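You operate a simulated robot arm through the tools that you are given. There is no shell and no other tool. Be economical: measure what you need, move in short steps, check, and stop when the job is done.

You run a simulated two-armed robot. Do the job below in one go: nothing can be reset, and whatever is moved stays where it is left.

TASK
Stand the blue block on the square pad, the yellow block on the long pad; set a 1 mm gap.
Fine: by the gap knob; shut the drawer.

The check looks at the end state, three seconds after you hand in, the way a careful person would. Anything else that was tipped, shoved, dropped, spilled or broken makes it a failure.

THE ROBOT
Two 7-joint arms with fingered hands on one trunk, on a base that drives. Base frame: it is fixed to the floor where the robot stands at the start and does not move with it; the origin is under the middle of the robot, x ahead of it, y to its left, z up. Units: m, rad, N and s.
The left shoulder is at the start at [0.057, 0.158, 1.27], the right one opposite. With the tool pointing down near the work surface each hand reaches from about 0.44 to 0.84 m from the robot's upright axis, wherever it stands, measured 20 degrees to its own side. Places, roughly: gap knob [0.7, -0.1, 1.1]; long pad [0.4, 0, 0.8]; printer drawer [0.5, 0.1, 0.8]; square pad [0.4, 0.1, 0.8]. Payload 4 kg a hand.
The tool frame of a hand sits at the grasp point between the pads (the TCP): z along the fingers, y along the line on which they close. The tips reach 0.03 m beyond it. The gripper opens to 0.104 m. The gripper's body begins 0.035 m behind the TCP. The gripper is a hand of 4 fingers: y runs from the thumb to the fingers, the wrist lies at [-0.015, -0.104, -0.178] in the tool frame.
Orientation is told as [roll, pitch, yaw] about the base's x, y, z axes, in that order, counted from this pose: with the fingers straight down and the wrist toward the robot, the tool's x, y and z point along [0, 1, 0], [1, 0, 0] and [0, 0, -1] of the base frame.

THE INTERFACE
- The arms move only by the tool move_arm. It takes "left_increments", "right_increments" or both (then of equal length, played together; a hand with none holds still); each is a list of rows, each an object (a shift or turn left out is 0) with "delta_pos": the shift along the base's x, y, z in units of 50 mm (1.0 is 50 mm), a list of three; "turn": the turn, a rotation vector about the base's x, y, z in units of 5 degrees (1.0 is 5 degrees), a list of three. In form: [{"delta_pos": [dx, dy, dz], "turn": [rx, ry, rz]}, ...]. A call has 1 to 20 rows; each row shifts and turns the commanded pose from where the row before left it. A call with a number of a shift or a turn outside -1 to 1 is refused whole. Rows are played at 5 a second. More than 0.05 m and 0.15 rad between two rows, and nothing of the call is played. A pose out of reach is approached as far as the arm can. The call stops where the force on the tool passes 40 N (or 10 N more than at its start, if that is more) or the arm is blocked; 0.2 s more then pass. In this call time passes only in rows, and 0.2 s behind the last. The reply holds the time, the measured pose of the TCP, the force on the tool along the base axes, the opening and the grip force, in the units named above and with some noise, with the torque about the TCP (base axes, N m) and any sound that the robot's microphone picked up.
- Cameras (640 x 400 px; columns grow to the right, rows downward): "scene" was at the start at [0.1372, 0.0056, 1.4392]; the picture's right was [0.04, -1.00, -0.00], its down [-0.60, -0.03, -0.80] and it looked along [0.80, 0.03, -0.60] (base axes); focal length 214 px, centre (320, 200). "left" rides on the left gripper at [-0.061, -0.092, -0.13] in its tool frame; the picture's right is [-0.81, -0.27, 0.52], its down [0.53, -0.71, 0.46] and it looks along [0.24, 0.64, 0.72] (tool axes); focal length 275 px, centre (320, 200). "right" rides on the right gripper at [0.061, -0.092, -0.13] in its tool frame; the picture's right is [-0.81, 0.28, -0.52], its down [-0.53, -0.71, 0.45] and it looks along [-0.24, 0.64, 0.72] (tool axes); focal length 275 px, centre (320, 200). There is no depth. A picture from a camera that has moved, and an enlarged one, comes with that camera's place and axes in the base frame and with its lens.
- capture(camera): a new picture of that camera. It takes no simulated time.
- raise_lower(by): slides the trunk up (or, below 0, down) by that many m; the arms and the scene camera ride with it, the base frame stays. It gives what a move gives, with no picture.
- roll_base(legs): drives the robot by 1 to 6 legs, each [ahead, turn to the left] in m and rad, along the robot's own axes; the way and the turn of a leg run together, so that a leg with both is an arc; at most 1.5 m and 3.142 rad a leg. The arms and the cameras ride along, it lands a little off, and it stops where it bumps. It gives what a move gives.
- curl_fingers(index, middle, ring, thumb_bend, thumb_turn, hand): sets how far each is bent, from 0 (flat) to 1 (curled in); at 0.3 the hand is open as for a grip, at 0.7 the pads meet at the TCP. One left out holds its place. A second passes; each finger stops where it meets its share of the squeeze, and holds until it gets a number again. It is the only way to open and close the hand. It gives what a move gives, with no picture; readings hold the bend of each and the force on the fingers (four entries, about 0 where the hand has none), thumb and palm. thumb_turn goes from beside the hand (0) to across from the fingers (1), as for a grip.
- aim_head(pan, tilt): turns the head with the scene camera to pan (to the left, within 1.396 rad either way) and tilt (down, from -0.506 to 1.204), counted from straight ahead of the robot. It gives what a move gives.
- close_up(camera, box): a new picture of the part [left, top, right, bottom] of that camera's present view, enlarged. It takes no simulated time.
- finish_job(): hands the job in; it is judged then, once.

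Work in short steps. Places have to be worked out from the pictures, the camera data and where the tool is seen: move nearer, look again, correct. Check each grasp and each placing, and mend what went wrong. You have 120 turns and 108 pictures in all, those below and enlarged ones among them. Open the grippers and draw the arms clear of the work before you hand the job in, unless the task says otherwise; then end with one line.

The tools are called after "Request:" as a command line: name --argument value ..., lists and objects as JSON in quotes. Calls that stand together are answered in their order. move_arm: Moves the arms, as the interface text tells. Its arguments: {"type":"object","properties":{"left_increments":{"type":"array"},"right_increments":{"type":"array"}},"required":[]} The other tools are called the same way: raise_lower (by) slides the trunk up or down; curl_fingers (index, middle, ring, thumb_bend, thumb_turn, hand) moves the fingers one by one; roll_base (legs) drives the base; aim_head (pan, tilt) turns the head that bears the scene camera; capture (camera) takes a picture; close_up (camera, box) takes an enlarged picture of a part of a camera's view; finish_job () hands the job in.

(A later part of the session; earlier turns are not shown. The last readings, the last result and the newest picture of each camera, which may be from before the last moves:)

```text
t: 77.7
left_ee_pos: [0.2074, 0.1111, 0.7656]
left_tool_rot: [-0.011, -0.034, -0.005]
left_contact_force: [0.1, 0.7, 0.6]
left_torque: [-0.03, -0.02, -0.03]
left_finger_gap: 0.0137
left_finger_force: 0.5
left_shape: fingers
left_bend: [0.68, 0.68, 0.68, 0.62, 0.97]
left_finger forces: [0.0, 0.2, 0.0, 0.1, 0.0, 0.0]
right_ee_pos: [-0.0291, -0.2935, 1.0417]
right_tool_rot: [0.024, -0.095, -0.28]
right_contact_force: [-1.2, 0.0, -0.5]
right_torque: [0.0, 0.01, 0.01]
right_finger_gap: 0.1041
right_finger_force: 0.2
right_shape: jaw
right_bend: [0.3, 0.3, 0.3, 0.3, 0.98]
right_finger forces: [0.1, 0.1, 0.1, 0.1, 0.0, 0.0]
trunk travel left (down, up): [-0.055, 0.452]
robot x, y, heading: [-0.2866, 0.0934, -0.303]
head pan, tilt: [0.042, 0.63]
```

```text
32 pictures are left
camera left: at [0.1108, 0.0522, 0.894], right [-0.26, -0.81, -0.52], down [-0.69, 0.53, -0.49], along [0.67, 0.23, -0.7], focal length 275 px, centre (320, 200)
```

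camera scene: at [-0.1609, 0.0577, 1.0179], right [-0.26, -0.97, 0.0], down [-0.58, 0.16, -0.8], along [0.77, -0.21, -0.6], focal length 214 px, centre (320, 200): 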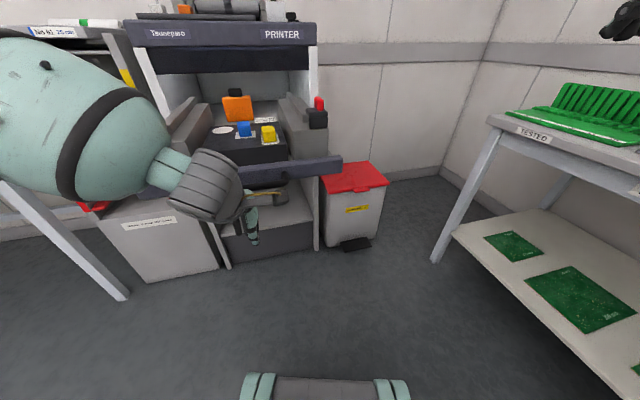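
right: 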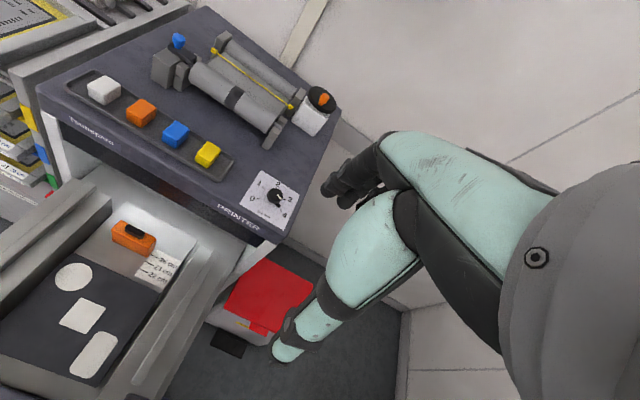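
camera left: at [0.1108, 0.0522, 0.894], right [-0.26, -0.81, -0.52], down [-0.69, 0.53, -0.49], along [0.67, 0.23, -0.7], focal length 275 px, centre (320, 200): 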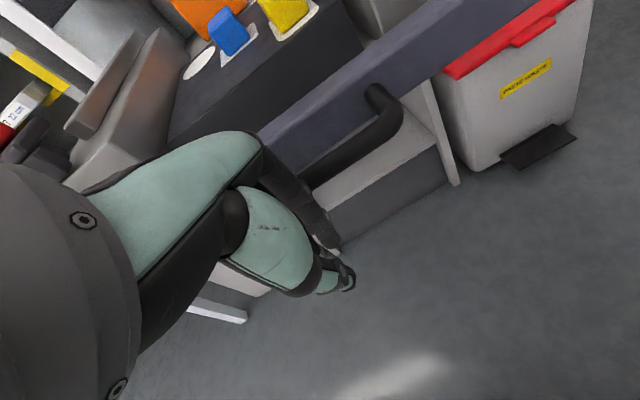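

Just about touching. I continue pushing slowly, 8 mm per row.

Request:
move_arm --left_increments '[{"delta_pos": [0.16, 0, 0]}, {"delta_pos": [0.16, 0, 0]}, {"delta_pos": [0.16, 0, 0]}, {"delta_pos": [0.16, 0, 0]}, {"delta_pos": [0.16, 0, 0]}, {"delta_pos": [0, 0, 0]}]'

Request:
capture --camera "left"

```text
t: 79.1
left_ee_pos: [0.2476, 0.1111, 0.766]
left_tool_rot: [-0.014, -0.035, -0.005]
left_contact_force: [-0.7, 0.4, 0.9]
left_torque: [-0.01, -0.03, 0.01]
left_finger_gap: 0.0137
left_finger_force: 0.4
left_shape: fingers
left_bend: [0.68, 0.68, 0.68, 0.62, 0.97]
left_finger forces: [0.1, 1.0, 0.0, 0.0, 0.0, 0.0]
right_ee_pos: [-0.0293, -0.2931, 1.0413]
right_tool_rot: [0.023, -0.096, -0.279]
right_contact_force: [1.3, 0.3, 0.2]
right_torque: [0.0, 0.02, 0.04]
right_finger_gap: 0.1038
right_finger_force: 0.0
right_shape: jaw
right_bend: [0.3, 0.3, 0.3, 0.3, 0.98]
right_finger forces: [0.1, 0.0, 0.0, 0.0, 0.0, 0.0]
trunk travel left (down, up): [-0.055, 0.452]
robot x, y, heading: [-0.2854, 0.0933, -0.304]
head pan, tilt: [0.042, 0.63]
```

```text
31 pictures are left
camera left: at [0.151, 0.052, 0.894], right [-0.26, -0.81, -0.52], down [-0.69, 0.53, -0.49], along [0.67, 0.23, -0.7], focal length 275 px, centre (320, 200)
```

left: 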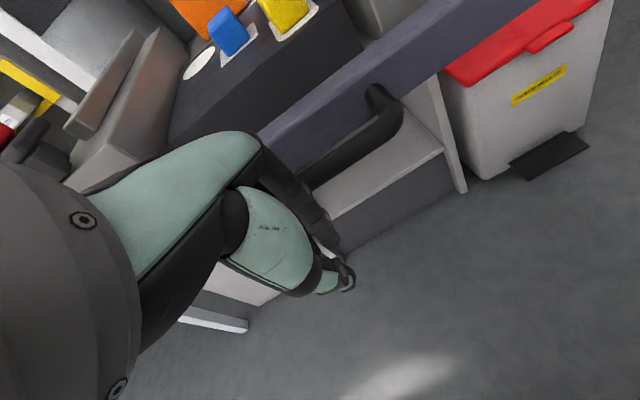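

The drawer slides with the hand at very low force and the blocks are still standing. I keep pushing at the same pace.

Request:
move_arm --left_increments '[{"delta_pos": [0.16, 0, 0]}, {"delta_pos": [0.16, 0, 0]}, {"delta_pos": [0.16, 0, 0]}, {"delta_pos": [0.16, 0, 0]}, {"delta_pos": [0.16, 0, 0]}, {"delta_pos": [0.16, 0, 0]}, {"delta_pos": [0.16, 0, 0]}, {"delta_pos": [0.16, 0, 0]}, {"delta_pos": [0.16, 0, 0]}, {"delta_pos": [0.16, 0, 0]}, {"delta_pos": [0.16, 0, 0]}, {"delta_pos": [0.16, 0, 0]}, {"delta_pos": [0.16, 0, 0]}, {"delta_pos": [0.16, 0, 0]}, {"delta_pos": [0.16, 0, 0]}, {"delta_pos": [0, 0, 0]}]'

Request:
capture --camera "scene"

```text
t: 82.5
left_ee_pos: [0.3662, 0.1105, 0.7659]
left_tool_rot: [-0.012, -0.032, -0.004]
left_contact_force: [-0.3, -0.6, -0.4]
left_torque: [0.01, 0.0, 0.01]
left_finger_gap: 0.0137
left_finger_force: 0.4
left_shape: fingers
left_bend: [0.68, 0.69, 0.68, 0.62, 0.97]
left_finger forces: [0.0, 0.6, 0.0, 0.0, 0.0, 0.1]
right_ee_pos: [-0.0297, -0.2921, 1.0409]
right_tool_rot: [0.022, -0.096, -0.281]
right_contact_force: [0.9, 0.1, -1.1]
right_torque: [0.01, -0.01, 0.0]
right_finger_gap: 0.1041
right_finger_force: 0.1
right_shape: jaw
right_bend: [0.3, 0.3, 0.3, 0.3, 0.98]
right_finger forces: [0.0, 0.0, 0.0, 0.0, 0.1, 0.0]
trunk travel left (down, up): [-0.055, 0.452]
robot x, y, heading: [-0.2869, 0.0939, -0.304]
head pan, tilt: [0.042, 0.63]
```

```text
30 pictures are left
camera scene: at [-0.1607, 0.0576, 1.0178], right [-0.26, -0.97, 0.0], down [-0.58, 0.16, -0.8], along [0.77, -0.21, -0.6], focal length 214 px, centre (320, 200)
```

scene: 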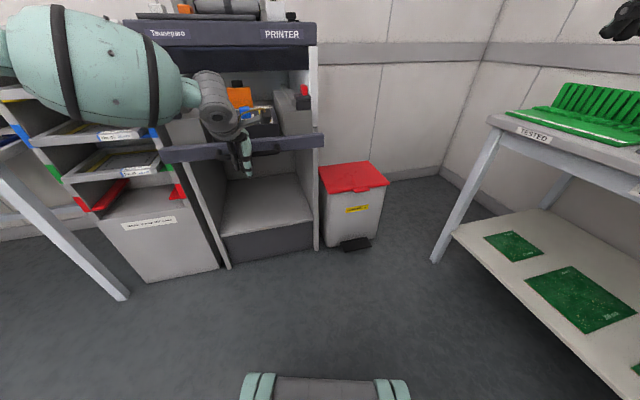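

The whole tray with its rails is moving in; some 100 mm remain. I continue.

Request:
move_arm --left_increments '[{"delta_pos": [0.16, 0, 0]}, {"delta_pos": [0.16, 0, 0]}, {"delta_pos": [0.16, 0, 0]}, {"delta_pos": [0.16, 0, 0]}, {"delta_pos": [0.16, 0, 0]}, {"delta_pos": [0.16, 0, 0]}, {"delta_pos": [0.16, 0, 0]}, {"delta_pos": [0.16, 0, 0]}, {"delta_pos": [0.16, 0, 0]}, {"delta_pos": [0, 0, 0]}]'

Request:
close_up --camera "scene" --box '[120, 20, 340, 200]'

```text
t: 84.7
left_ee_pos: [0.4399, 0.1104, 0.7656]
left_tool_rot: [-0.011, -0.036, -0.005]
left_contact_force: [0.3, -0.4, 0.2]
left_torque: [-0.01, -0.05, 0.01]
left_finger_gap: 0.0137
left_finger_force: 0.1
left_shape: fingers
left_bend: [0.68, 0.68, 0.68, 0.62, 0.97]
left_finger forces: [0.0, 0.7, 0.0, 0.1, 0.0, 0.0]
right_ee_pos: [-0.0293, -0.2923, 1.0405]
right_tool_rot: [0.025, -0.095, -0.279]
right_contact_force: [-0.5, 0.5, -0.1]
right_torque: [-0.01, -0.01, 0.0]
right_finger_gap: 0.1041
right_finger_force: 0.1
right_shape: jaw
right_bend: [0.3, 0.3, 0.3, 0.3, 0.98]
right_finger forces: [0.0, 0.0, 0.0, 0.0, 0.1, 0.1]
trunk travel left (down, up): [-0.055, 0.452]
robot x, y, heading: [-0.2887, 0.092, -0.31]
head pan, tilt: [0.042, 0.63]
```

```text
2.22 times, centred on (230, 110) of scene
camera zoom: at [-0.1606, 0.0576, 1.0178], right [-0.26, -0.97, 0.0], down [-0.58, 0.16, -0.8], along [0.77, -0.21, -0.6], focal length 477 px, centre (520, 400)
```

zoom: 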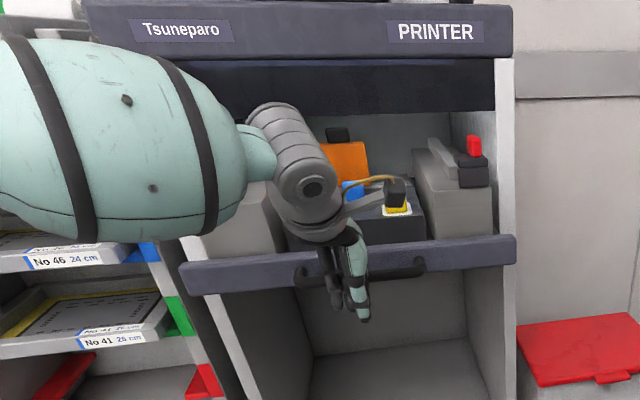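

Blocks still upright, beam roughly 60 mm from the frame. I continue, expecting the stop.

Request:
move_arm --left_increments '[{"delta_pos": [0.16, 0, 0]}, {"delta_pos": [0.16, 0, 0]}, {"delta_pos": [0.16, 0, 0]}, {"delta_pos": [0.16, 0, 0]}, {"delta_pos": [0.12, 0, 0]}, {"delta_pos": [0.12, 0, 0]}, {"delta_pos": [0.12, 0, 0]}, {"delta_pos": [0, 0, 0]}]'

Request:
close_up --camera "scene" --box '[120, 20, 340, 200]'

```text
t: 86.5
left_ee_pos: [0.4729, 0.1278, 0.7675]
left_tool_rot: [-0.014, -0.034, -0.005]
left_contact_force: [-1.3, -1.0, 1.0]
left_torque: [0.01, -0.06, -0.03]
left_finger_gap: 0.0142
left_finger_force: 1.3
left_shape: fingers
left_bend: [0.68, 0.69, 0.68, 0.62, 0.97]
left_finger forces: [0.0, 2.2, 0.0, 0.0, 0.0, 0.0]
left hand out of reach, approached as far as the arm can: row 3, 4, 5, 6, 7
right_ee_pos: [-0.0285, -0.2923, 1.0413]
right_tool_rot: [0.027, -0.096, -0.28]
right_contact_force: [-0.5, -0.7, 0.1]
right_torque: [-0.01, 0.0, 0.03]
right_finger_gap: 0.1039
right_finger_force: 0.1
right_shape: jaw
right_bend: [0.3, 0.3, 0.3, 0.3, 0.98]
right_finger forces: [0.1, 0.1, 0.0, 0.0, 0.1, 0.0]
trunk travel left (down, up): [-0.055, 0.452]
robot x, y, heading: [-0.2835, 0.0906, -0.303]
head pan, tilt: [0.042, 0.63]
```

```text
2.22 times, centred on (230, 110) of scene
camera zoom: at [-0.1608, 0.0575, 1.0178], right [-0.26, -0.97, 0.0], down [-0.58, 0.16, -0.8], along [0.77, -0.21, -0.6], focal length 477 px, centre (520, 400)
```

zoom: 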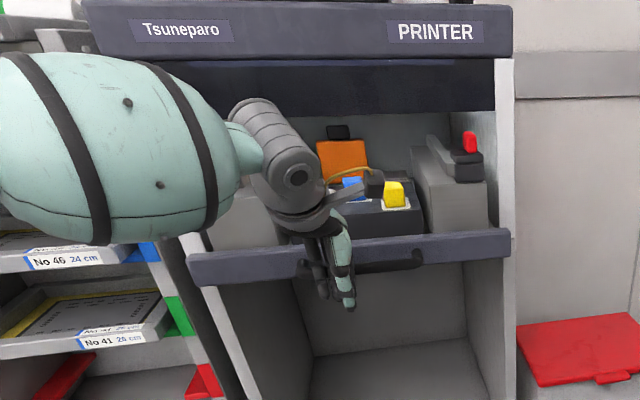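

The arm is at its reach limit. I withdraw 130 mm, drive forward 0.13 m, and finish the push.

Request:
move_arm --left_increments '[{"delta_pos": [-0.4, 0, 0]}, {"delta_pos": [-0.8, 0, 0]}, {"delta_pos": [-0.8, 0, 0]}, {"delta_pos": [-0.8, 0, 0]}, {"delta_pos": [0, 0, 0]}]'

Request:
roll_base --legs '[[0.13, 0]]'

Request:
move_arm --left_increments '[{"delta_pos": [0, 0, 0]}, {"delta_pos": [0, 0, 0]}, {"delta_pos": [0, 0, 0]}, {"delta_pos": [0, 0, 0]}]'

Request:
capture --camera "left"

```text
t: 87.7
left_ee_pos: [0.3314, 0.1277, 0.7655]
left_tool_rot: [-0.012, -0.033, -0.005]
left_contact_force: [0.4, -0.5, 0.0]
left_torque: [0.01, -0.01, 0.02]
left_finger_gap: 0.0137
left_finger_force: 0.0
left_shape: fingers
left_bend: [0.68, 0.68, 0.68, 0.62, 0.97]
left_finger forces: [0.0, 0.0, 0.1, 0.0, 0.1, 0.0]
right_ee_pos: [-0.0284, -0.2933, 1.0405]
right_tool_rot: [0.023, -0.096, -0.281]
right_contact_force: [1.0, 0.1, -0.1]
right_torque: [-0.01, 0.01, 0.0]
right_finger_gap: 0.1039
right_finger_force: 0.0
right_shape: jaw
right_bend: [0.3, 0.3, 0.3, 0.3, 0.98]
right_finger forces: [0.0, 0.0, 0.1, 0.1, 0.0, 0.0]
trunk travel left (down, up): [-0.055, 0.452]
robot x, y, heading: [-0.2872, 0.0959, -0.304]
head pan, tilt: [0.042, 0.63]
```

```text
t: 89.0
left_ee_pos: [0.4585, 0.0889, 0.7659]
left_tool_rot: [-0.01, -0.033, -0.005]
left_contact_force: [-0.1, -0.2, -0.4]
left_torque: [0.01, -0.01, -0.01]
left_finger_gap: 0.014
left_finger_force: 0.0
left_shape: fingers
left_bend: [0.68, 0.68, 0.68, 0.62, 0.97]
left_finger forces: [0.0, 0.0, 0.0, 0.1, 0.0, 0.0]
right_ee_pos: [0.0994, -0.3329, 1.0407]
right_tool_rot: [0.025, -0.092, -0.282]
right_contact_force: [0.6, -0.4, 0.2]
right_torque: [0.01, 0.04, -0.02]
right_finger_gap: 0.1038
right_finger_force: 0.0
right_shape: jaw
right_bend: [0.3, 0.3, 0.3, 0.3, 0.98]
right_finger forces: [0.0, 0.0, 0.0, 0.1, 0.1, 0.0]
trunk travel left (down, up): [-0.055, 0.452]
robot x, y, heading: [-0.1605, 0.0525, -0.297]
head pan, tilt: [0.042, 0.63]
```

```text
t: 90.0
left_ee_pos: [0.4486, 0.0923, 0.7732]
left_tool_rot: [-0.016, -0.044, -0.004]
left_contact_force: [-0.1, 0.5, -0.8]
left_torque: [-0.08, 0.0, 0.01]
left_finger_gap: 0.0136
left_finger_force: 0.1
left_shape: fingers
left_bend: [0.68, 0.68, 0.68, 0.62, 0.97]
left_finger forces: [0.0, 0.0, 0.0, 0.0, 0.1, 0.0]
right_ee_pos: [0.0863, -0.3265, 1.0463]
right_tool_rot: [0.034, -0.118, -0.272]
right_contact_force: [0.7, -0.2, 0.2]
right_torque: [0.06, -0.01, -0.02]
right_finger_gap: 0.1038
right_finger_force: 0.1
right_shape: jaw
right_bend: [0.3, 0.3, 0.3, 0.3, 0.98]
right_finger forces: [0.0, 0.0, 0.0, 0.0, 0.0, 0.2]
trunk travel left (down, up): [-0.055, 0.452]
robot x, y, heading: [-0.1625, 0.0537, -0.303]
head pan, tilt: [0.042, 0.63]
```

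```text
27 pictures are left
camera left: at [0.351, 0.0335, 0.9011], right [-0.26, -0.82, -0.52], down [-0.69, 0.53, -0.5], along [0.68, 0.23, -0.7], focal length 275 px, centre (320, 200)
```

left: 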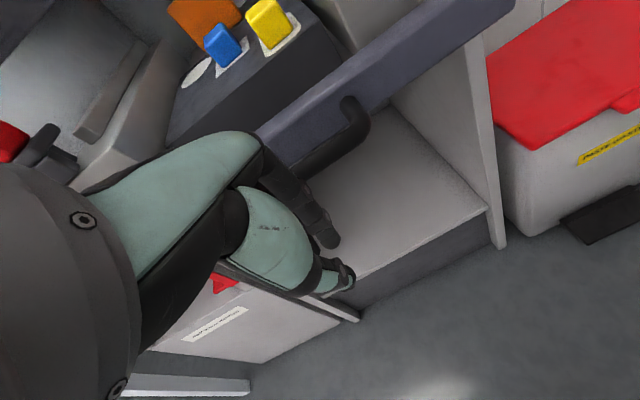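

Good position; the handle lies just ahead. I push on slowly toward the stop.

Request:
move_arm --left_increments '[{"delta_pos": [0.2, 0.1, -0.1]}, {"delta_pos": [0.2, 0.1, -0.05]}, {"delta_pos": [0.16, 0, 0]}, {"delta_pos": [0.16, 0, 0]}, {"delta_pos": [0.16, 0, 0]}, {"delta_pos": [0.16, 0, 0]}, {"delta_pos": [0.12, 0, 0]}, {"delta_pos": [0.12, 0, 0]}, {"delta_pos": [0.12, 0, 0]}, {"delta_pos": [0.12, 0, 0]}, {"delta_pos": [0, 0, 0]}]'

Request:
close_up --camera "scene" --box '[120, 20, 340, 200]'

```text
t: 92.5
left_ee_pos: [0.5233, 0.1015, 0.7656]
left_tool_rot: [-0.016, -0.047, -0.006]
left_contact_force: [-1.4, 0.4, 1.9]
left_torque: [0.03, -0.03, 0.01]
left_finger_gap: 0.0136
left_finger_force: 0.1
left_shape: fingers
left_bend: [0.68, 0.69, 0.68, 0.62, 0.97]
left_finger forces: [0.0, 1.7, 0.0, 0.0, 0.1, 0.1]
right_ee_pos: [0.0867, -0.327, 1.0463]
right_tool_rot: [0.032, -0.12, -0.272]
right_contact_force: [-0.1, -0.3, -0.7]
right_torque: [-0.02, 0.01, -0.01]
right_finger_gap: 0.104
right_finger_force: 0.0
right_shape: jaw
right_bend: [0.3, 0.3, 0.3, 0.3, 0.98]
right_finger forces: [0.1, 0.0, 0.0, 0.1, 0.0, 0.1]
trunk travel left (down, up): [-0.055, 0.452]
robot x, y, heading: [-0.1603, 0.0539, -0.304]
head pan, tilt: [0.042, 0.63]
```

```text
2.22 times, centred on (230, 110) of scene
camera zoom: at [-0.0353, 0.0185, 1.0178], right [-0.26, -0.97, 0.0], down [-0.58, 0.15, -0.8], along [0.77, -0.21, -0.6], focal length 477 px, centre (520, 400)
```

zoom: 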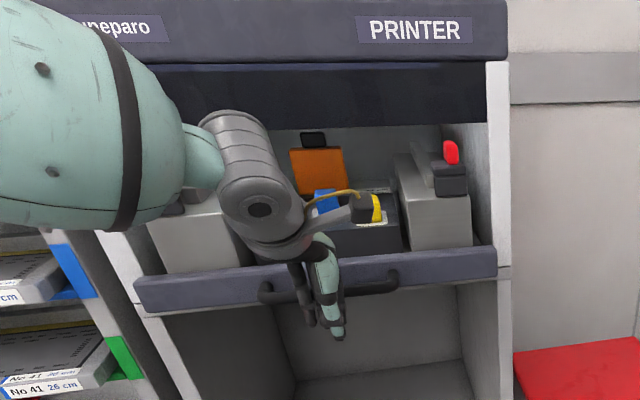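

Still sliding freely with a gap left. I continue.

Request:
move_arm --left_increments '[{"delta_pos": [0.12, 0, 0]}, {"delta_pos": [0.12, 0, 0]}, {"delta_pos": [0.12, 0, 0]}, {"delta_pos": [0.12, 0, 0]}, {"delta_pos": [0.12, 0, 0]}, {"delta_pos": [0.12, 0, 0]}, {"delta_pos": [0.12, 0, 0]}, {"delta_pos": [0.12, 0, 0]}, {"delta_pos": [0, 0, 0]}]'

Request:
close_up --camera "scene" --box '[120, 20, 340, 200]'

```text
t: 94.5
left_ee_pos: [0.5719, 0.1019, 0.7668]
left_tool_rot: [-0.014, -0.048, -0.006]
left_contact_force: [-12.0, 1.9, 2.6]
left_torque: [0.06, -0.11, 0.21]
left_finger_gap: 0.0137
left_finger_force: 5.6
left_shape: fingers
left_bend: [0.68, 0.7, 0.69, 0.62, 0.97]
left_finger forces: [0.0, 10.6, 1.0, 0.0, 0.0, 0.0]
right_ee_pos: [0.0849, -0.3255, 1.0472]
right_tool_rot: [0.033, -0.12, -0.271]
right_contact_force: [0.1, -0.1, -0.2]
right_torque: [0.0, -0.02, 0.0]
right_finger_gap: 0.1039
right_finger_force: 0.0
right_shape: jaw
right_bend: [0.3, 0.3, 0.3, 0.3, 0.98]
right_finger forces: [0.1, 0.1, 0.1, 0.1, 0.0, 0.0]
trunk travel left (down, up): [-0.055, 0.452]
robot x, y, heading: [-0.1623, 0.0547, -0.302]
head pan, tilt: [0.042, 0.63]
```

```text
2.22 times, centred on (230, 110) of scene
camera zoom: at [-0.0367, 0.0187, 1.018], right [-0.26, -0.97, 0.0], down [-0.58, 0.15, -0.8], along [0.77, -0.21, -0.6], focal length 477 px, centre (520, 400)
```

zoom: 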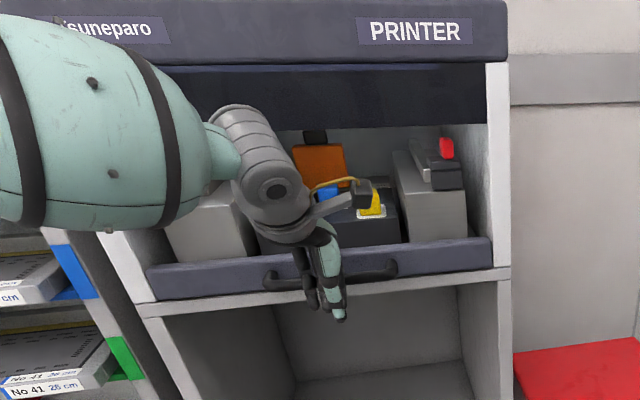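

A 12 N reaction: the drawer is at its stop, beam flush between the posts. A few mm more to be sure.

Request:
move_arm --left_increments '[{"delta_pos": [0.06, 0, 0]}, {"delta_pos": [0.06, 0, 0]}, {"delta_pos": [0, 0, 0]}]'

```text
t: 95.2
left_ee_pos: [0.5762, 0.1011, 0.768]
left_tool_rot: [-0.016, -0.05, -0.004]
left_contact_force: [-23.8, 1.1, 7.2]
left_torque: [0.12, -0.25, 0.43]
left_finger_gap: 0.0134
left_finger_force: 12.0
left_shape: fingers
left_bend: [0.68, 0.71, 0.7, 0.62, 0.97]
left_finger forces: [0.0, 16.3, 7.0, 0.0, 0.1, 0.1]
right_ee_pos: [0.0836, -0.3254, 1.048]
right_tool_rot: [0.034, -0.122, -0.274]
right_contact_force: [0.1, -0.8, 0.4]
right_torque: [-0.01, 0.0, 0.04]
right_finger_gap: 0.104
right_finger_force: 0.0
right_shape: jaw
right_bend: [0.3, 0.3, 0.3, 0.3, 0.98]
right_finger forces: [0.1, 0.1, 0.1, 0.1, 0.0, 0.0]
trunk travel left (down, up): [-0.055, 0.452]
robot x, y, heading: [-0.162, 0.0506, -0.301]
head pan, tilt: [0.042, 0.63]
```

Firm stop at 24 N: the drawer is shut. I withdraw the left hand, back the base away and raise the trunk.

Request:
move_arm --left_increments '[{"delta_pos": [-0.3, 0, 0]}, {"delta_pos": [-0.8, 0, 0]}, {"delta_pos": [-0.9, 0, 0]}, {"delta_pos": [-0.9, 0, 0]}, {"delta_pos": [-0.6, 0, 0]}, {"delta_pos": [0, 0, 0]}]'

Request:
roll_base --legs '[[-0.1, 0]]'

Request:
raise_lower --by 0.45

Request:
capture --camera "scene"

```text
t: 96.7
left_ee_pos: [0.4023, 0.1026, 0.7648]
left_tool_rot: [-0.016, -0.048, -0.006]
left_contact_force: [-0.4, 0.3, -0.5]
left_torque: [0.02, -0.02, -0.03]
left_finger_gap: 0.0139
left_finger_force: 0.0
left_shape: fingers
left_bend: [0.68, 0.68, 0.68, 0.62, 0.97]
left_finger forces: [0.0, 0.1, 0.1, 0.1, 0.0, 0.0]
right_ee_pos: [0.0864, -0.3263, 1.0469]
right_tool_rot: [0.033, -0.118, -0.274]
right_contact_force: [0.1, -0.6, -0.7]
right_torque: [-0.03, -0.01, 0.02]
right_finger_gap: 0.1038
right_finger_force: 0.0
right_shape: jaw
right_bend: [0.3, 0.3, 0.3, 0.3, 0.98]
right_finger forces: [0.1, 0.1, 0.1, 0.1, 0.0, 0.0]
trunk travel left (down, up): [-0.055, 0.452]
robot x, y, heading: [-0.1642, 0.0505, -0.303]
head pan, tilt: [0.042, 0.63]
```

```text
t: 97.8
left_ee_pos: [0.3043, 0.1339, 0.7677]
left_tool_rot: [-0.015, -0.048, -0.005]
left_contact_force: [0.3, -0.1, 0.1]
left_torque: [0.0, -0.04, 0.0]
left_finger_gap: 0.0136
left_finger_force: 0.1
left_shape: fingers
left_bend: [0.68, 0.68, 0.68, 0.62, 0.97]
left_finger forces: [0.1, 0.0, 0.1, 0.1, 0.0, 0.1]
right_ee_pos: [-0.0123, -0.2954, 1.0479]
right_tool_rot: [0.033, -0.121, -0.271]
right_contact_force: [-0.3, -0.2, -0.2]
right_torque: [-0.01, -0.02, 0.03]
right_finger_gap: 0.104
right_finger_force: 0.0
right_shape: jaw
right_bend: [0.3, 0.3, 0.3, 0.3, 0.98]
right_finger forces: [0.0, 0.0, 0.0, 0.1, 0.0, 0.0]
trunk travel left (down, up): [-0.055, 0.452]
robot x, y, heading: [-0.2553, 0.0841, -0.299]
head pan, tilt: [0.042, 0.63]
```

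```text
refused: 0.45 is not a number from -0.4 to 0.4
```

```text
24 pictures are left
camera scene: at [-0.1342, 0.0495, 1.0181], right [-0.26, -0.97, 0.0], down [-0.58, 0.15, -0.8], along [0.77, -0.21, -0.6], focal length 214 px, centre (320, 200)
```

scene: 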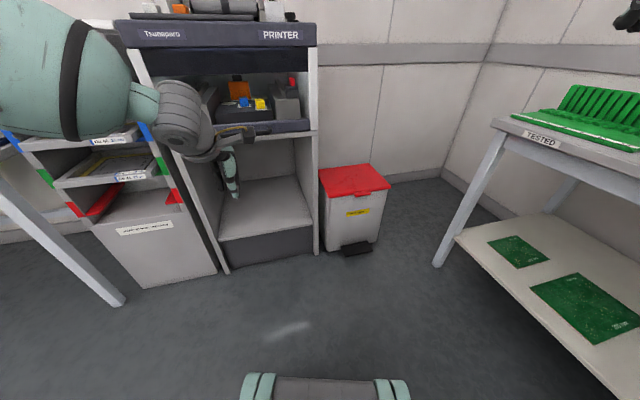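

Drawer is shut with both blocks standing. I raise the trunk in two moves and lift the left hand higher before turning.

Request:
raise_lower --by 0.4

Request:
raise_lower --by 0.05

Request:
move_arm --left_increments '[{"delta_pos": [0, 0, 0.8]}, {"delta_pos": [0, 0, 0.8]}, {"delta_pos": [0, 0, 0.8]}, {"delta_pos": [0, 0, 0]}]'

Request:
roll_base --legs '[[0.255, 0], [0, 0.55]]'

Request:
move_arm --right_increments '[{"delta_pos": [0, 0, 0]}, {"delta_pos": [0, 0, 0]}, {"delta_pos": [0, 0, 0]}, {"delta_pos": [0, 0, 0]}]'

Request:
capture --camera "scene"

```text
t: 101.7
left_ee_pos: [0.2973, 0.1356, 1.1735]
left_tool_rot: [-0.02, -0.059, -0.006]
left_contact_force: [-0.5, -0.7, 0.2]
left_torque: [-0.02, -0.01, -0.01]
left_finger_gap: 0.0135
left_finger_force: 0.0
left_shape: fingers
left_bend: [0.68, 0.68, 0.68, 0.62, 0.97]
left_finger forces: [0.0, 0.0, 0.0, 0.0, 0.1, 0.1]
right_ee_pos: [-0.019, -0.2894, 1.4547]
right_tool_rot: [0.044, -0.143, -0.263]
right_contact_force: [0.7, 0.5, -0.2]
right_torque: [-0.01, 0.01, -0.03]
right_finger_gap: 0.1042
right_finger_force: 0.1
right_shape: jaw
right_bend: [0.3, 0.3, 0.3, 0.3, 0.98]
right_finger forces: [0.0, 0.1, 0.1, 0.1, 0.0, 0.0]
trunk travel left (down, up): [-0.455, 0.052]
robot x, y, heading: [-0.2583, 0.0851, -0.303]
head pan, tilt: [0.042, 0.63]
```

```text
t: 102.6
left_ee_pos: [0.2979, 0.1344, 1.2238]
left_tool_rot: [-0.018, -0.059, -0.006]
left_contact_force: [-0.1, 0.5, 0.8]
left_torque: [0.0, 0.02, 0.0]
left_finger_gap: 0.0134
left_finger_force: 0.0
left_shape: fingers
left_bend: [0.68, 0.68, 0.68, 0.62, 0.97]
left_finger forces: [0.0, 0.0, 0.1, 0.0, 0.0, 0.1]
right_ee_pos: [-0.0191, -0.2906, 1.5027]
right_tool_rot: [0.047, -0.143, -0.262]
right_contact_force: [-0.1, 0.1, -0.5]
right_torque: [-0.01, -0.01, 0.01]
right_finger_gap: 0.104
right_finger_force: 0.0
right_shape: jaw
right_bend: [0.3, 0.3, 0.3, 0.3, 0.98]
right_finger forces: [0.0, 0.0, 0.0, 0.1, 0.0, 0.1]
trunk travel left (down, up): [-0.505, 0.002]
robot x, y, heading: [-0.2579, 0.0816, -0.305]
head pan, tilt: [0.042, 0.63]
```

```text
t: 103.6
left_ee_pos: [0.2995, 0.1353, 1.3434]
left_tool_rot: [-0.02, -0.057, -0.006]
left_contact_force: [0.3, -0.1, 0.7]
left_torque: [0.01, -0.04, 0.02]
left_finger_gap: 0.0136
left_finger_force: 0.0
left_shape: fingers
left_bend: [0.68, 0.68, 0.68, 0.62, 0.97]
left_finger forces: [0.0, 0.2, 0.1, 0.1, 0.1, 0.0]
right_ee_pos: [-0.0187, -0.2906, 1.5022]
right_tool_rot: [0.045, -0.142, -0.264]
right_contact_force: [0.7, 0.0, 0.0]
right_torque: [0.03, 0.0, -0.02]
right_finger_gap: 0.1039
right_finger_force: 0.0
right_shape: jaw
right_bend: [0.3, 0.3, 0.3, 0.3, 0.98]
right_finger forces: [0.0, 0.0, 0.0, 0.0, 0.0, 0.1]
trunk travel left (down, up): [-0.505, 0.002]
robot x, y, heading: [-0.2586, 0.0841, -0.301]
head pan, tilt: [0.042, 0.63]
```

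```text
t: 107.3
left_ee_pos: [0.4327, 0.3412, 1.343]
left_tool_rot: [-0.019, -0.059, 0.547]
left_contact_force: [0.2, -0.1, -0.8]
left_torque: [-0.02, -0.02, 0.0]
left_finger_gap: 0.0135
left_finger_force: 0.1
left_shape: fingers
left_bend: [0.68, 0.68, 0.68, 0.62, 0.97]
left_finger forces: [0.1, 0.0, 0.0, 0.0, 0.1, 0.0]
right_ee_pos: [0.3841, -0.1904, 1.5022]
right_tool_rot: [0.033, -0.13, 0.277]
right_contact_force: [0.6, -0.3, -0.4]
right_torque: [-0.01, -0.01, 0.0]
right_finger_gap: 0.1041
right_finger_force: 0.1
right_shape: jaw
right_bend: [0.3, 0.3, 0.3, 0.3, 0.98]
right_finger forces: [0.1, 0.0, 0.0, 0.1, 0.1, 0.1]
trunk travel left (down, up): [-0.505, 0.002]
robot x, y, heading: [-0.0149, 0.0039, 0.247]
head pan, tilt: [0.042, 0.63]
```

```text
t: 108.3
left_ee_pos: [0.4146, 0.3375, 1.35]
left_tool_rot: [-0.023, -0.073, 0.545]
left_contact_force: [-0.5, 0.1, 0.4]
left_torque: [0.01, -0.02, -0.02]
left_finger_gap: 0.0135
left_finger_force: 0.0
left_shape: fingers
left_bend: [0.68, 0.68, 0.68, 0.62, 0.98]
left_finger forces: [0.1, 0.0, 0.1, 0.0, 0.0, 0.1]
right_ee_pos: [0.3627, -0.1959, 1.5045]
right_tool_rot: [0.03, -0.146, 0.277]
right_contact_force: [-1.2, 0.3, -0.9]
right_torque: [-0.01, -0.01, -0.01]
right_finger_gap: 0.1038
right_finger_force: 0.0
right_shape: jaw
right_bend: [0.3, 0.3, 0.3, 0.3, 0.97]
right_finger forces: [0.0, 0.1, 0.0, 0.1, 0.0, 0.0]
trunk travel left (down, up): [-0.505, 0.002]
robot x, y, heading: [-0.0145, 0.0042, 0.25]
head pan, tilt: [0.042, 0.63]
```

```text
23 pictures are left
camera scene: at [0.1151, 0.0412, 1.4684], right [0.28, -0.96, 0.0], down [-0.57, -0.17, -0.8], along [0.77, 0.23, -0.6], focal length 214 px, centre (320, 200)
```

scene: 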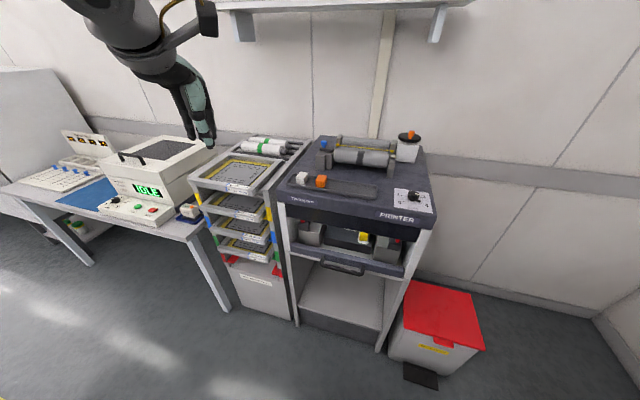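

Drawer shut and blocks standing. From the earlier views the dial centre is ≈[0.721, −0.084], ticks 60° apart with 2 pointing away from the robot and 1 to its left; the pointer sits near 4. I bring the right hand over the knob, levelling it.

Request:
move_arm --right_increments '[{"delta_pos": [0, 0, -0.8], "turn": [0, 0, -0.8]}, {"delta_pos": [0, 0, -0.9], "turn": [0, 0, -0.8]}, {"delta_pos": [0, 0.2, -0.9], "turn": [0, 0, -0.8]}, {"delta_pos": [0.3, 0.3, -0.8], "turn": [0, 0, -0.75]}, {"delta_pos": [0.6, 0.3, -0.6], "turn": [-0.3, 0.7, 0]}, {"delta_pos": [0.7, 0.3, -0.5], "turn": [0, 0.7, 0]}, {"delta_pos": [0.8, 0.3, -0.3]}, {"delta_pos": [0.8, 0.2, -0.2]}, {"delta_pos": [0.8, 0.2, 0]}, {"delta_pos": [0.8, 0.2, 0]}, {"delta_pos": [0.8, 0.2, 0]}, {"delta_pos": [0.6, 0.1, 0]}, {"delta_pos": [0, 0, 0]}]'

Request:
capture --camera "right"

```text
t: 111.1
left_ee_pos: [0.4163, 0.3367, 1.3491]
left_tool_rot: [-0.022, -0.071, 0.545]
left_contact_force: [0.1, -0.8, -0.1]
left_torque: [0.01, -0.01, 0.0]
left_finger_gap: 0.0136
left_finger_force: 0.0
left_shape: fingers
left_bend: [0.68, 0.68, 0.68, 0.62, 0.98]
left_finger forces: [0.0, 0.2, 0.1, 0.0, 0.1, 0.0]
right_ee_pos: [0.6774, -0.079, 1.2577]
right_tool_rot: [0.004, -0.022, 0.004]
right_contact_force: [-0.5, -0.1, -0.4]
right_torque: [0.03, 0.01, 0.0]
right_finger_gap: 0.1037
right_finger_force: 0.0
right_shape: jaw
right_bend: [0.3, 0.3, 0.3, 0.3, 0.97]
right_finger forces: [0.0, 0.1, 0.0, 0.0, 0.0, 0.0]
right hand out of reach, approached as far as the arm can: row 4
trunk travel left (down, up): [-0.505, 0.002]
robot x, y, heading: [-0.0113, 0.0013, 0.244]
head pan, tilt: [0.042, 0.63]
```

```text
22 pictures are left
camera right: at [0.5834, -0.0183, 1.387], right [0.27, -0.81, 0.52], down [-0.7, -0.53, -0.47], along [0.66, -0.24, -0.71], focal length 275 px, centre (320, 200)
```

right: 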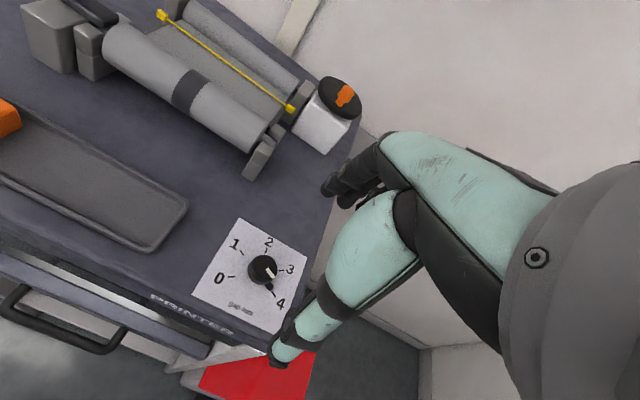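

Good view. I enlarge the dial for its centre and pointer angle.

Request:
close_up --camera "right" --box '[200, 220, 310, 330]'

```text
3.64 times, centred on (255, 275) of right
camera zoom: at [0.5834, -0.0183, 1.387], right [0.27, -0.81, 0.52], down [-0.7, -0.53, -0.47], along [0.66, -0.24, -0.71], focal length 1001 px, centre (556, -73)
```

zoom: 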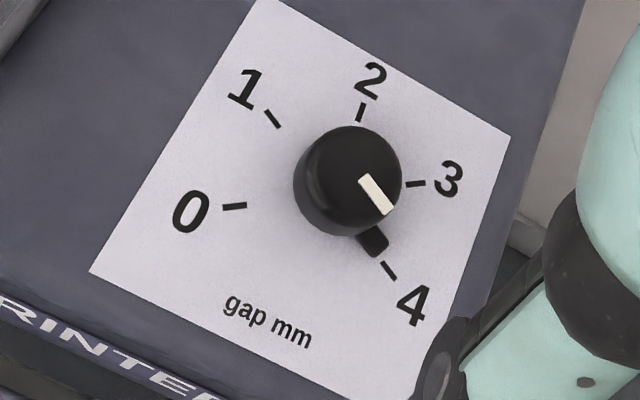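

Pointer ≈3.9–4, dial centre ≈[0.722, −0.085]. It must turn ≈177° counter-clockwise. I move above the knob (z≈1.17) and test the yaw range in the air: first to −30°.

Request:
move_arm --right_increments '[{"delta_pos": [0.45, 0.03, -0.6], "turn": [0, 0.2, 0]}, {"delta_pos": [0.45, 0.03, -0.6], "turn": [0, 0.05, 0]}, {"delta_pos": [0, 0, -0.5], "turn": [0, 0, -1]}, {"delta_pos": [0, 0, 0], "turn": [0, 0, -1]}, {"delta_pos": [0, 0, 0], "turn": [0, 0, -1]}, {"delta_pos": [0, 0, 0], "turn": [0, 0, -1]}, {"delta_pos": [0, 0, 0], "turn": [0, 0, -1]}, {"delta_pos": [0, 0, 0], "turn": [0, 0, -1]}, {"delta_pos": [0, 0, 0]}]'

Request:
move_arm --right_increments '[{"turn": [0, 0, 1]}, {"turn": [0, 0, 1]}, {"turn": [0, 0, 1]}, {"turn": [0, 0, 1]}, {"turn": [0, 0, 1]}, {"turn": [0, 0, 1]}, {"turn": [0, 0, 1]}, {"turn": [0, 0, 1]}, {"turn": [0, 0, 1]}, {"turn": [0, 0, 1]}, {"turn": [0, 0, 1]}, {"turn": [0, 0, 1]}, {"turn": [0, 0, 1]}, {"turn": [0, 0, 1]}, {"turn": [0, 0, 1]}, {"turn": [0, 0, 1]}, {"turn": [0, 0, 1]}, {"turn": [0, 0, 1]}, {"turn": [0, 0, 0]}]'

```text
t: 113.1
left_ee_pos: [0.4158, 0.3369, 1.35]
left_tool_rot: [-0.024, -0.07, 0.546]
left_contact_force: [-0.3, 0.6, -0.4]
left_torque: [-0.02, 0.02, -0.03]
left_finger_gap: 0.0135
left_finger_force: 0.1
left_shape: fingers
left_bend: [0.68, 0.68, 0.68, 0.62, 0.98]
left_finger forces: [0.0, 0.0, 0.1, 0.0, 0.0, 0.0]
right_ee_pos: [0.7227, -0.0756, 1.1716]
right_tool_rot: [0.006, 0.0, -0.521]
right_contact_force: [-0.2, 0.0, 0.1]
right_torque: [-0.03, 0.01, 0.02]
right_finger_gap: 0.1036
right_finger_force: 0.1
right_shape: jaw
right_bend: [0.3, 0.3, 0.3, 0.3, 0.97]
right_finger forces: [0.0, 0.0, 0.0, 0.0, 0.0, 0.1]
trunk travel left (down, up): [-0.505, 0.002]
robot x, y, heading: [-0.0128, 0.0015, 0.243]
head pan, tilt: [0.042, 0.63]
```

```text
t: 117.1
left_ee_pos: [0.417, 0.3383, 1.3495]
left_tool_rot: [-0.022, -0.07, 0.545]
left_contact_force: [-0.8, 0.5, -0.1]
left_torque: [-0.01, 0.05, 0.04]
left_finger_gap: 0.0137
left_finger_force: 0.1
left_shape: fingers
left_bend: [0.68, 0.68, 0.68, 0.62, 0.98]
left_finger forces: [0.0, 0.1, 0.0, 0.0, 0.1, 0.0]
right_ee_pos: [0.7241, -0.076, 1.1712]
right_tool_rot: [0.007, 0.002, 1.054]
right_contact_force: [1.0, -0.6, 0.6]
right_torque: [0.0, 0.01, 0.01]
right_finger_gap: 0.1038
right_finger_force: 0.1
right_shape: jaw
right_bend: [0.3, 0.3, 0.3, 0.3, 0.97]
right_finger forces: [0.0, 0.1, 0.0, 0.0, 0.0, 0.0]
trunk travel left (down, up): [-0.505, 0.002]
robot x, y, heading: [-0.0093, 0.0022, 0.247]
head pan, tilt: [0.042, 0.63]
```

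Yaw −30° to +60° works. I test how far positive it goes.

Request:
move_arm --right_increments '[{"turn": [0, 0, 1]}, {"turn": [0, 0, 1]}, {"turn": [0, 0, 1]}, {"turn": [0, 0, 1]}, {"turn": [0, 0, 1]}, {"turn": [0, 0, 1]}, {"turn": [0, 0, 1]}, {"turn": [0, 0, 1]}, {"turn": [0, 0, 1]}, {"turn": [0, 0, 1]}, {"turn": [0, 0, 1]}, {"turn": [0, 0, 1]}, {"turn": [0, 0, 1]}, {"turn": [0, 0, 1]}, {"turn": [0, 0, 0]}]'

Request:
capture --camera "right"

```text
t: 118.3
left_ee_pos: [0.3987, 0.3328, 1.3566]
left_tool_rot: [-0.027, -0.086, 0.544]
left_contact_force: [-0.7, -0.4, 0.0]
left_torque: [0.03, 0.01, 0.0]
left_finger_gap: 0.0137
left_finger_force: 0.1
left_shape: fingers
left_bend: [0.68, 0.68, 0.68, 0.62, 0.98]
left_finger forces: [0.1, 0.0, 0.1, 0.0, 0.0, 0.1]
right_ee_pos: [0.7137, -0.082, 1.1799]
right_tool_rot: [-0.003, 0.003, 1.481]
right_contact_force: [0.6, 0.1, 0.3]
right_torque: [0.02, -0.02, -0.03]
right_finger_gap: 0.104
right_finger_force: 0.1
right_shape: jaw
right_bend: [0.3, 0.3, 0.3, 0.3, 0.97]
right_finger forces: [0.0, 0.0, 0.0, 0.0, 0.0, 0.1]
trunk travel left (down, up): [-0.505, 0.002]
robot x, y, heading: [-0.013, 0.0063, 0.247]
head pan, tilt: [0.042, 0.63]
stopped in row 6 (right hand): the arm was blocked; the commanded pose is now the measured one
```

```text
20 pictures are left
camera right: at [0.6449, -0.1666, 1.3115], right [0.83, 0.2, 0.52], down [0.47, -0.76, -0.45], along [0.3, 0.62, -0.72], focal length 275 px, centre (320, 200)
```

right: 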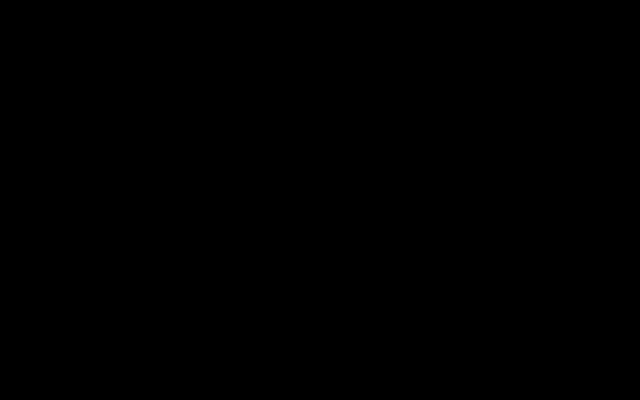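

The view went black and the arm blocked at +85°: a self-collision of the wrist camera with the forearm. I turn back to +55° and check the scene.

Request:
move_arm --right_increments '[{"turn": [0, 0, -1]}, {"turn": [0, 0, -1]}, {"turn": [0, 0, -1]}, {"turn": [0, 0, -1]}, {"turn": [0, 0, -1]}, {"turn": [0, 0, -1]}, {"turn": [0, 0, 0]}]'

Request:
capture --camera "scene"

```text
t: 118.6
left_ee_pos: [0.3836, 0.3299, 1.3618]
left_tool_rot: [-0.03, -0.098, 0.545]
left_contact_force: [-0.7, -0.2, 0.1]
left_torque: [0.01, -0.02, 0.01]
left_finger_gap: 0.0136
left_finger_force: 0.0
left_shape: fingers
left_bend: [0.68, 0.68, 0.68, 0.62, 0.98]
left_finger forces: [0.0, 0.0, 0.1, 0.0, 0.0, 0.0]
right_ee_pos: [0.7005, -0.0857, 1.1885]
right_tool_rot: [-0.017, -0.001, 1.446]
right_contact_force: [0.0, 0.6, 0.2]
right_torque: [-0.01, 0.0, 0.04]
right_finger_gap: 0.1037
right_finger_force: 0.1
right_shape: jaw
right_bend: [0.3, 0.3, 0.3, 0.3, 0.97]
right_finger forces: [0.0, 0.1, 0.0, 0.0, 0.0, 0.0]
trunk travel left (down, up): [-0.505, 0.002]
robot x, y, heading: [-0.0147, 0.0018, 0.246]
head pan, tilt: [0.042, 0.63]
stopped in row 1 (right hand): the arm was blocked; the commanded pose is now the measured one
```

```text
19 pictures are left
camera scene: at [0.1177, 0.0417, 1.4681], right [0.28, -0.96, 0.0], down [-0.58, -0.17, -0.8], along [0.77, 0.23, -0.6], focal length 214 px, centre (320, 200)
```

scene: 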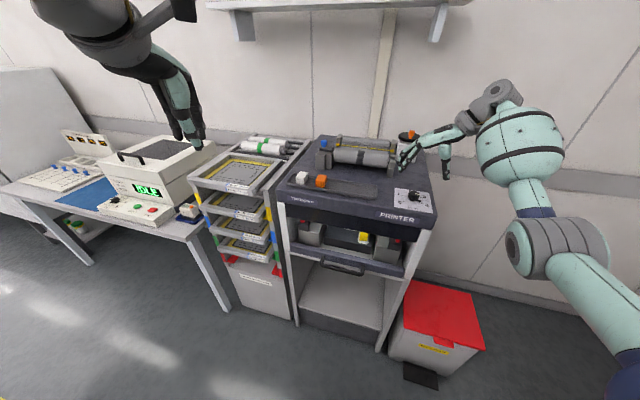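

Nothing on the printer is touched; the arm is just tangled near its limit. I back out with a small lift and reverse yaw in small turns.

Request:
move_arm --right_increments '[{"delta_pos": [-0.1, -0.1, 0.2], "turn": [0, 0, -0.4]}, {"delta_pos": [-0.1, -0.1, 0.2], "turn": [0, 0, -0.6]}, {"turn": [0, 0, -0.8]}, {"turn": [0, 0, -0.8]}, {"turn": [0, 0, -0.8]}, {"turn": [0, 0, -0.8]}, {"turn": [0, 0, -0.8]}]'

```text
t: 120.2
left_ee_pos: [0.384, 0.3304, 1.3617]
left_tool_rot: [-0.031, -0.096, 0.543]
left_contact_force: [0.6, -0.1, -0.2]
left_torque: [-0.01, 0.0, -0.01]
left_finger_gap: 0.0136
left_finger_force: 0.1
left_shape: fingers
left_bend: [0.68, 0.68, 0.68, 0.62, 0.98]
left_finger forces: [0.0, 0.0, 0.0, 0.0, 0.0, 0.1]
right_ee_pos: [0.6914, -0.0948, 1.2082]
right_tool_rot: [-0.017, -0.001, 1.008]
right_contact_force: [-1.0, -0.1, -0.3]
right_torque: [0.03, -0.03, 0.0]
right_finger_gap: 0.1038
right_finger_force: 0.1
right_shape: jaw
right_bend: [0.3, 0.3, 0.3, 0.3, 0.97]
right_finger forces: [0.0, 0.0, 0.1, 0.1, 0.0, 0.0]
trunk travel left (down, up): [-0.505, 0.002]
robot x, y, heading: [-0.017, 0.0053, 0.241]
head pan, tilt: [0.042, 0.63]
```

Freed. Usable yaw is about −45° to +60°. I go to yaw −45° over the knob at z≈1.16.

Request:
move_arm --right_increments '[{"turn": [0, 0, -1]}, {"turn": [0, 0, -1]}, {"turn": [0, 0, -1]}, {"turn": [0, 0, -1]}, {"turn": [0, 0, -1]}, {"turn": [0, 0, -1]}, {"turn": [0, 0, -1]}, {"turn": [0, 0, -1]}, {"turn": [0, 0, -1]}, {"turn": [0, 0, -1]}, {"turn": [0, 0, -1]}, {"turn": [0, 0, -1]}, {"turn": [0, 0, -1]}, {"turn": [0, 0, -1]}, {"turn": [0, 0, -1]}, {"turn": [0, 0, -1]}, {"turn": [0, 0, -1]}, {"turn": [0, 0, -1]}, {"delta_pos": [0.4, 0.1, -0.4], "turn": [0, 0, -1]}, {"delta_pos": [0.34, 0.22, -0.5], "turn": [0, 0, -1]}]'

Request:
move_arm --right_increments '[{"turn": [0, 0, -0.5]}, {"turn": [0.1, 0, 0]}, {"turn": [0, 0, 0]}]'

Request:
capture --camera "right"

```text
t: 124.4
left_ee_pos: [0.3858, 0.3314, 1.3601]
left_tool_rot: [-0.028, -0.095, 0.544]
left_contact_force: [0.7, 0.2, -0.3]
left_torque: [-0.03, 0.0, -0.01]
left_finger_gap: 0.0134
left_finger_force: 0.1
left_shape: fingers
left_bend: [0.68, 0.68, 0.68, 0.62, 0.98]
left_finger forces: [0.0, 0.0, 0.0, 0.0, 0.0, 0.1]
right_ee_pos: [0.7291, -0.0772, 1.1635]
right_tool_rot: [-0.02, -0.004, -0.737]
right_contact_force: [-0.3, 0.9, -0.2]
right_torque: [-0.01, 0.01, 0.01]
right_finger_gap: 0.1037
right_finger_force: 0.1
right_shape: jaw
right_bend: [0.3, 0.3, 0.3, 0.3, 0.97]
right_finger forces: [0.0, 0.1, 0.1, 0.1, 0.0, 0.1]
trunk travel left (down, up): [-0.505, 0.002]
robot x, y, heading: [-0.0127, 0.0047, 0.249]
head pan, tilt: [0.042, 0.63]
```

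```text
t: 125.2
left_ee_pos: [0.3835, 0.3285, 1.3608]
left_tool_rot: [-0.029, -0.096, 0.545]
left_contact_force: [0.4, -0.7, 0.8]
left_torque: [-0.03, 0.01, -0.01]
left_finger_gap: 0.0136
left_finger_force: 0.0
left_shape: fingers
left_bend: [0.68, 0.68, 0.68, 0.62, 0.98]
left_finger forces: [0.0, 0.1, 0.0, 0.0, 0.0, 0.1]
right_ee_pos: [0.728, -0.0781, 1.1642]
right_tool_rot: [-0.013, 0.003, -0.78]
right_contact_force: [-0.1, -0.6, -1.0]
right_torque: [0.02, -0.04, 0.03]
right_finger_gap: 0.1038
right_finger_force: 0.0
right_shape: jaw
right_bend: [0.3, 0.3, 0.3, 0.3, 0.97]
right_finger forces: [0.1, 0.0, 0.0, 0.1, 0.0, 0.0]
trunk travel left (down, up): [-0.505, 0.002]
robot x, y, heading: [-0.0149, 0.0029, 0.248]
head pan, tilt: [0.042, 0.63]
```

```text
18 pictures are left
camera right: at [0.7076, 0.0314, 1.295], right [-0.37, -0.77, 0.53], down [-0.89, 0.12, -0.45], along [0.28, -0.63, -0.72], focal length 275 px, centre (320, 200)
```

right: 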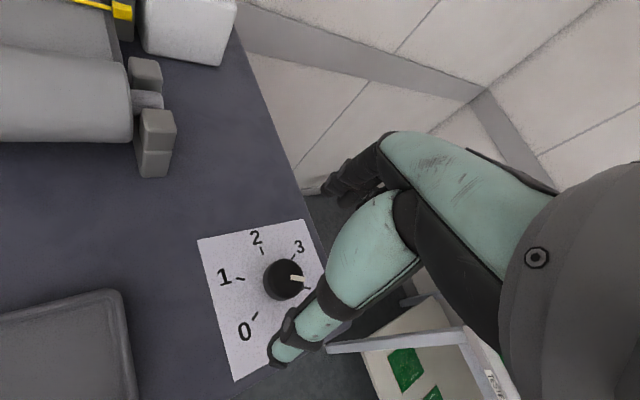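

Knob lies between thumb and fingers. I descend to z≈1.106 (tips ≈10 mm above the plate).

Request:
move_arm --right_increments '[{"delta_pos": [0, 0, -0.4]}, {"delta_pos": [0, 0, -0.4]}, {"delta_pos": [0, 0, -0.36]}, {"delta_pos": [0, 0, 0]}]'

Request:
curl_fingers --hand "right" --index 0.55 --middle 0.55 --ring 0.3 --thumb_bend 0.52

Request:
close_up --camera "right" --box '[200, 190, 400, 370]'

```text
t: 126.2
left_ee_pos: [0.3835, 0.3289, 1.3619]
left_tool_rot: [-0.027, -0.097, 0.543]
left_contact_force: [-0.1, -0.2, 0.6]
left_torque: [-0.02, 0.01, 0.02]
left_finger_gap: 0.0134
left_finger_force: 0.1
left_shape: fingers
left_bend: [0.68, 0.68, 0.68, 0.62, 0.98]
left_finger forces: [0.0, 0.0, 0.0, 0.0, 0.0, 0.0]
right_ee_pos: [0.7276, -0.0775, 1.1056]
right_tool_rot: [-0.013, 0.006, -0.778]
right_contact_force: [0.6, -0.5, -0.4]
right_torque: [-0.01, -0.05, -0.04]
right_finger_gap: 0.104
right_finger_force: 0.1
right_shape: jaw
right_bend: [0.3, 0.3, 0.3, 0.3, 0.97]
right_finger forces: [0.1, 0.0, 0.0, 0.1, 0.1, 0.1]
trunk travel left (down, up): [-0.505, 0.002]
robot x, y, heading: [-0.0128, 0.0003, 0.247]
head pan, tilt: [0.042, 0.63]
```

```text
t: 127.2
left_ee_pos: [0.3831, 0.3298, 1.3617]
left_tool_rot: [-0.028, -0.096, 0.545]
left_contact_force: [0.5, 0.5, -0.3]
left_torque: [0.01, 0.01, -0.01]
left_finger_gap: 0.0136
left_finger_force: 0.0
left_shape: fingers
left_bend: [0.68, 0.68, 0.68, 0.62, 0.98]
left_finger forces: [0.0, 0.0, 0.1, 0.0, 0.0, 0.0]
right_ee_pos: [0.7289, -0.0775, 1.1055]
right_tool_rot: [-0.011, 0.002, -0.779]
right_contact_force: [0.1, 0.3, 0.1]
right_torque: [0.01, 0.02, 0.03]
right_finger_gap: 0.0436
right_finger_force: 0.1
right_shape: fingers
right_bend: [0.55, 0.55, 0.3, 0.52, 0.97]
right_finger forces: [0.0, 0.1, 0.0, 0.0, 0.1, 0.0]
trunk travel left (down, up): [-0.505, 0.002]
robot x, y, heading: [-0.0157, 0.0043, 0.245]
head pan, tilt: [0.042, 0.63]
```

```text
2.22 times, centred on (300, 280) of right
camera zoom: at [0.7076, 0.0319, 1.2365], right [-0.37, -0.77, 0.53], down [-0.89, 0.12, -0.45], along [0.28, -0.63, -0.72], focal length 612 px, centre (364, 22)
```

zoom: 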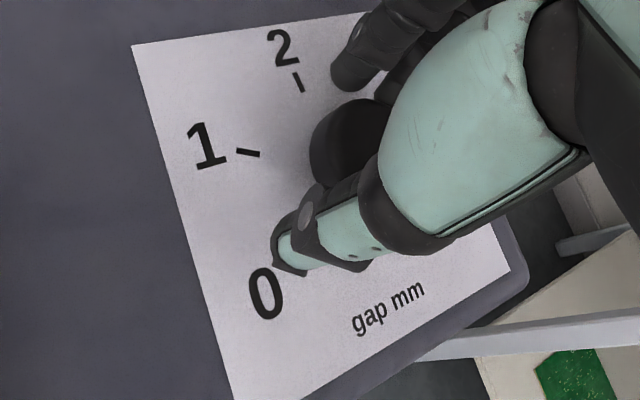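

Fingers straddle the knob at 44 mm. I close onto it.

Request:
curl_fingers --hand "right" --index 0.68 --middle 0.68 --thumb_bend 0.66

Request:
close_up --camera "right" --box '[200, 190, 400, 370]'

```text
t: 128.2
left_ee_pos: [0.3856, 0.329, 1.3611]
left_tool_rot: [-0.027, -0.095, 0.544]
left_contact_force: [0.8, -0.1, -0.6]
left_torque: [0.04, 0.02, 0.0]
left_finger_gap: 0.0136
left_finger_force: 0.1
left_shape: fingers
left_bend: [0.68, 0.68, 0.68, 0.62, 0.98]
left_finger forces: [0.1, 0.0, 0.1, 0.1, 0.0, 0.0]
right_ee_pos: [0.7292, -0.079, 1.1046]
right_tool_rot: [-0.01, 0.005, -0.781]
right_contact_force: [10.2, -7.4, 3.5]
right_torque: [-0.26, -0.26, 0.13]
right_finger_gap: 0.0196
right_finger_force: 8.1
right_shape: fingers
right_bend: [0.62, 0.6, 0.3, 0.63, 0.97]
right_finger forces: [4.5, 9.3, 0.1, 0.0, 1.9, 0.0]
trunk travel left (down, up): [-0.505, 0.002]
robot x, y, heading: [-0.0142, 0.0009, 0.245]
head pan, tilt: [0.042, 0.63]
```

```text
2.22 times, centred on (300, 280) of right
camera zoom: at [0.709, 0.0304, 1.2363], right [-0.37, -0.77, 0.53], down [-0.89, 0.12, -0.45], along [0.28, -0.63, -0.72], focal length 612 px, centre (364, 22)
```

zoom: 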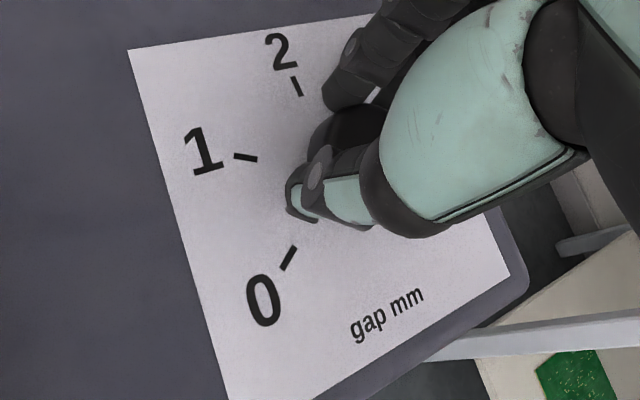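

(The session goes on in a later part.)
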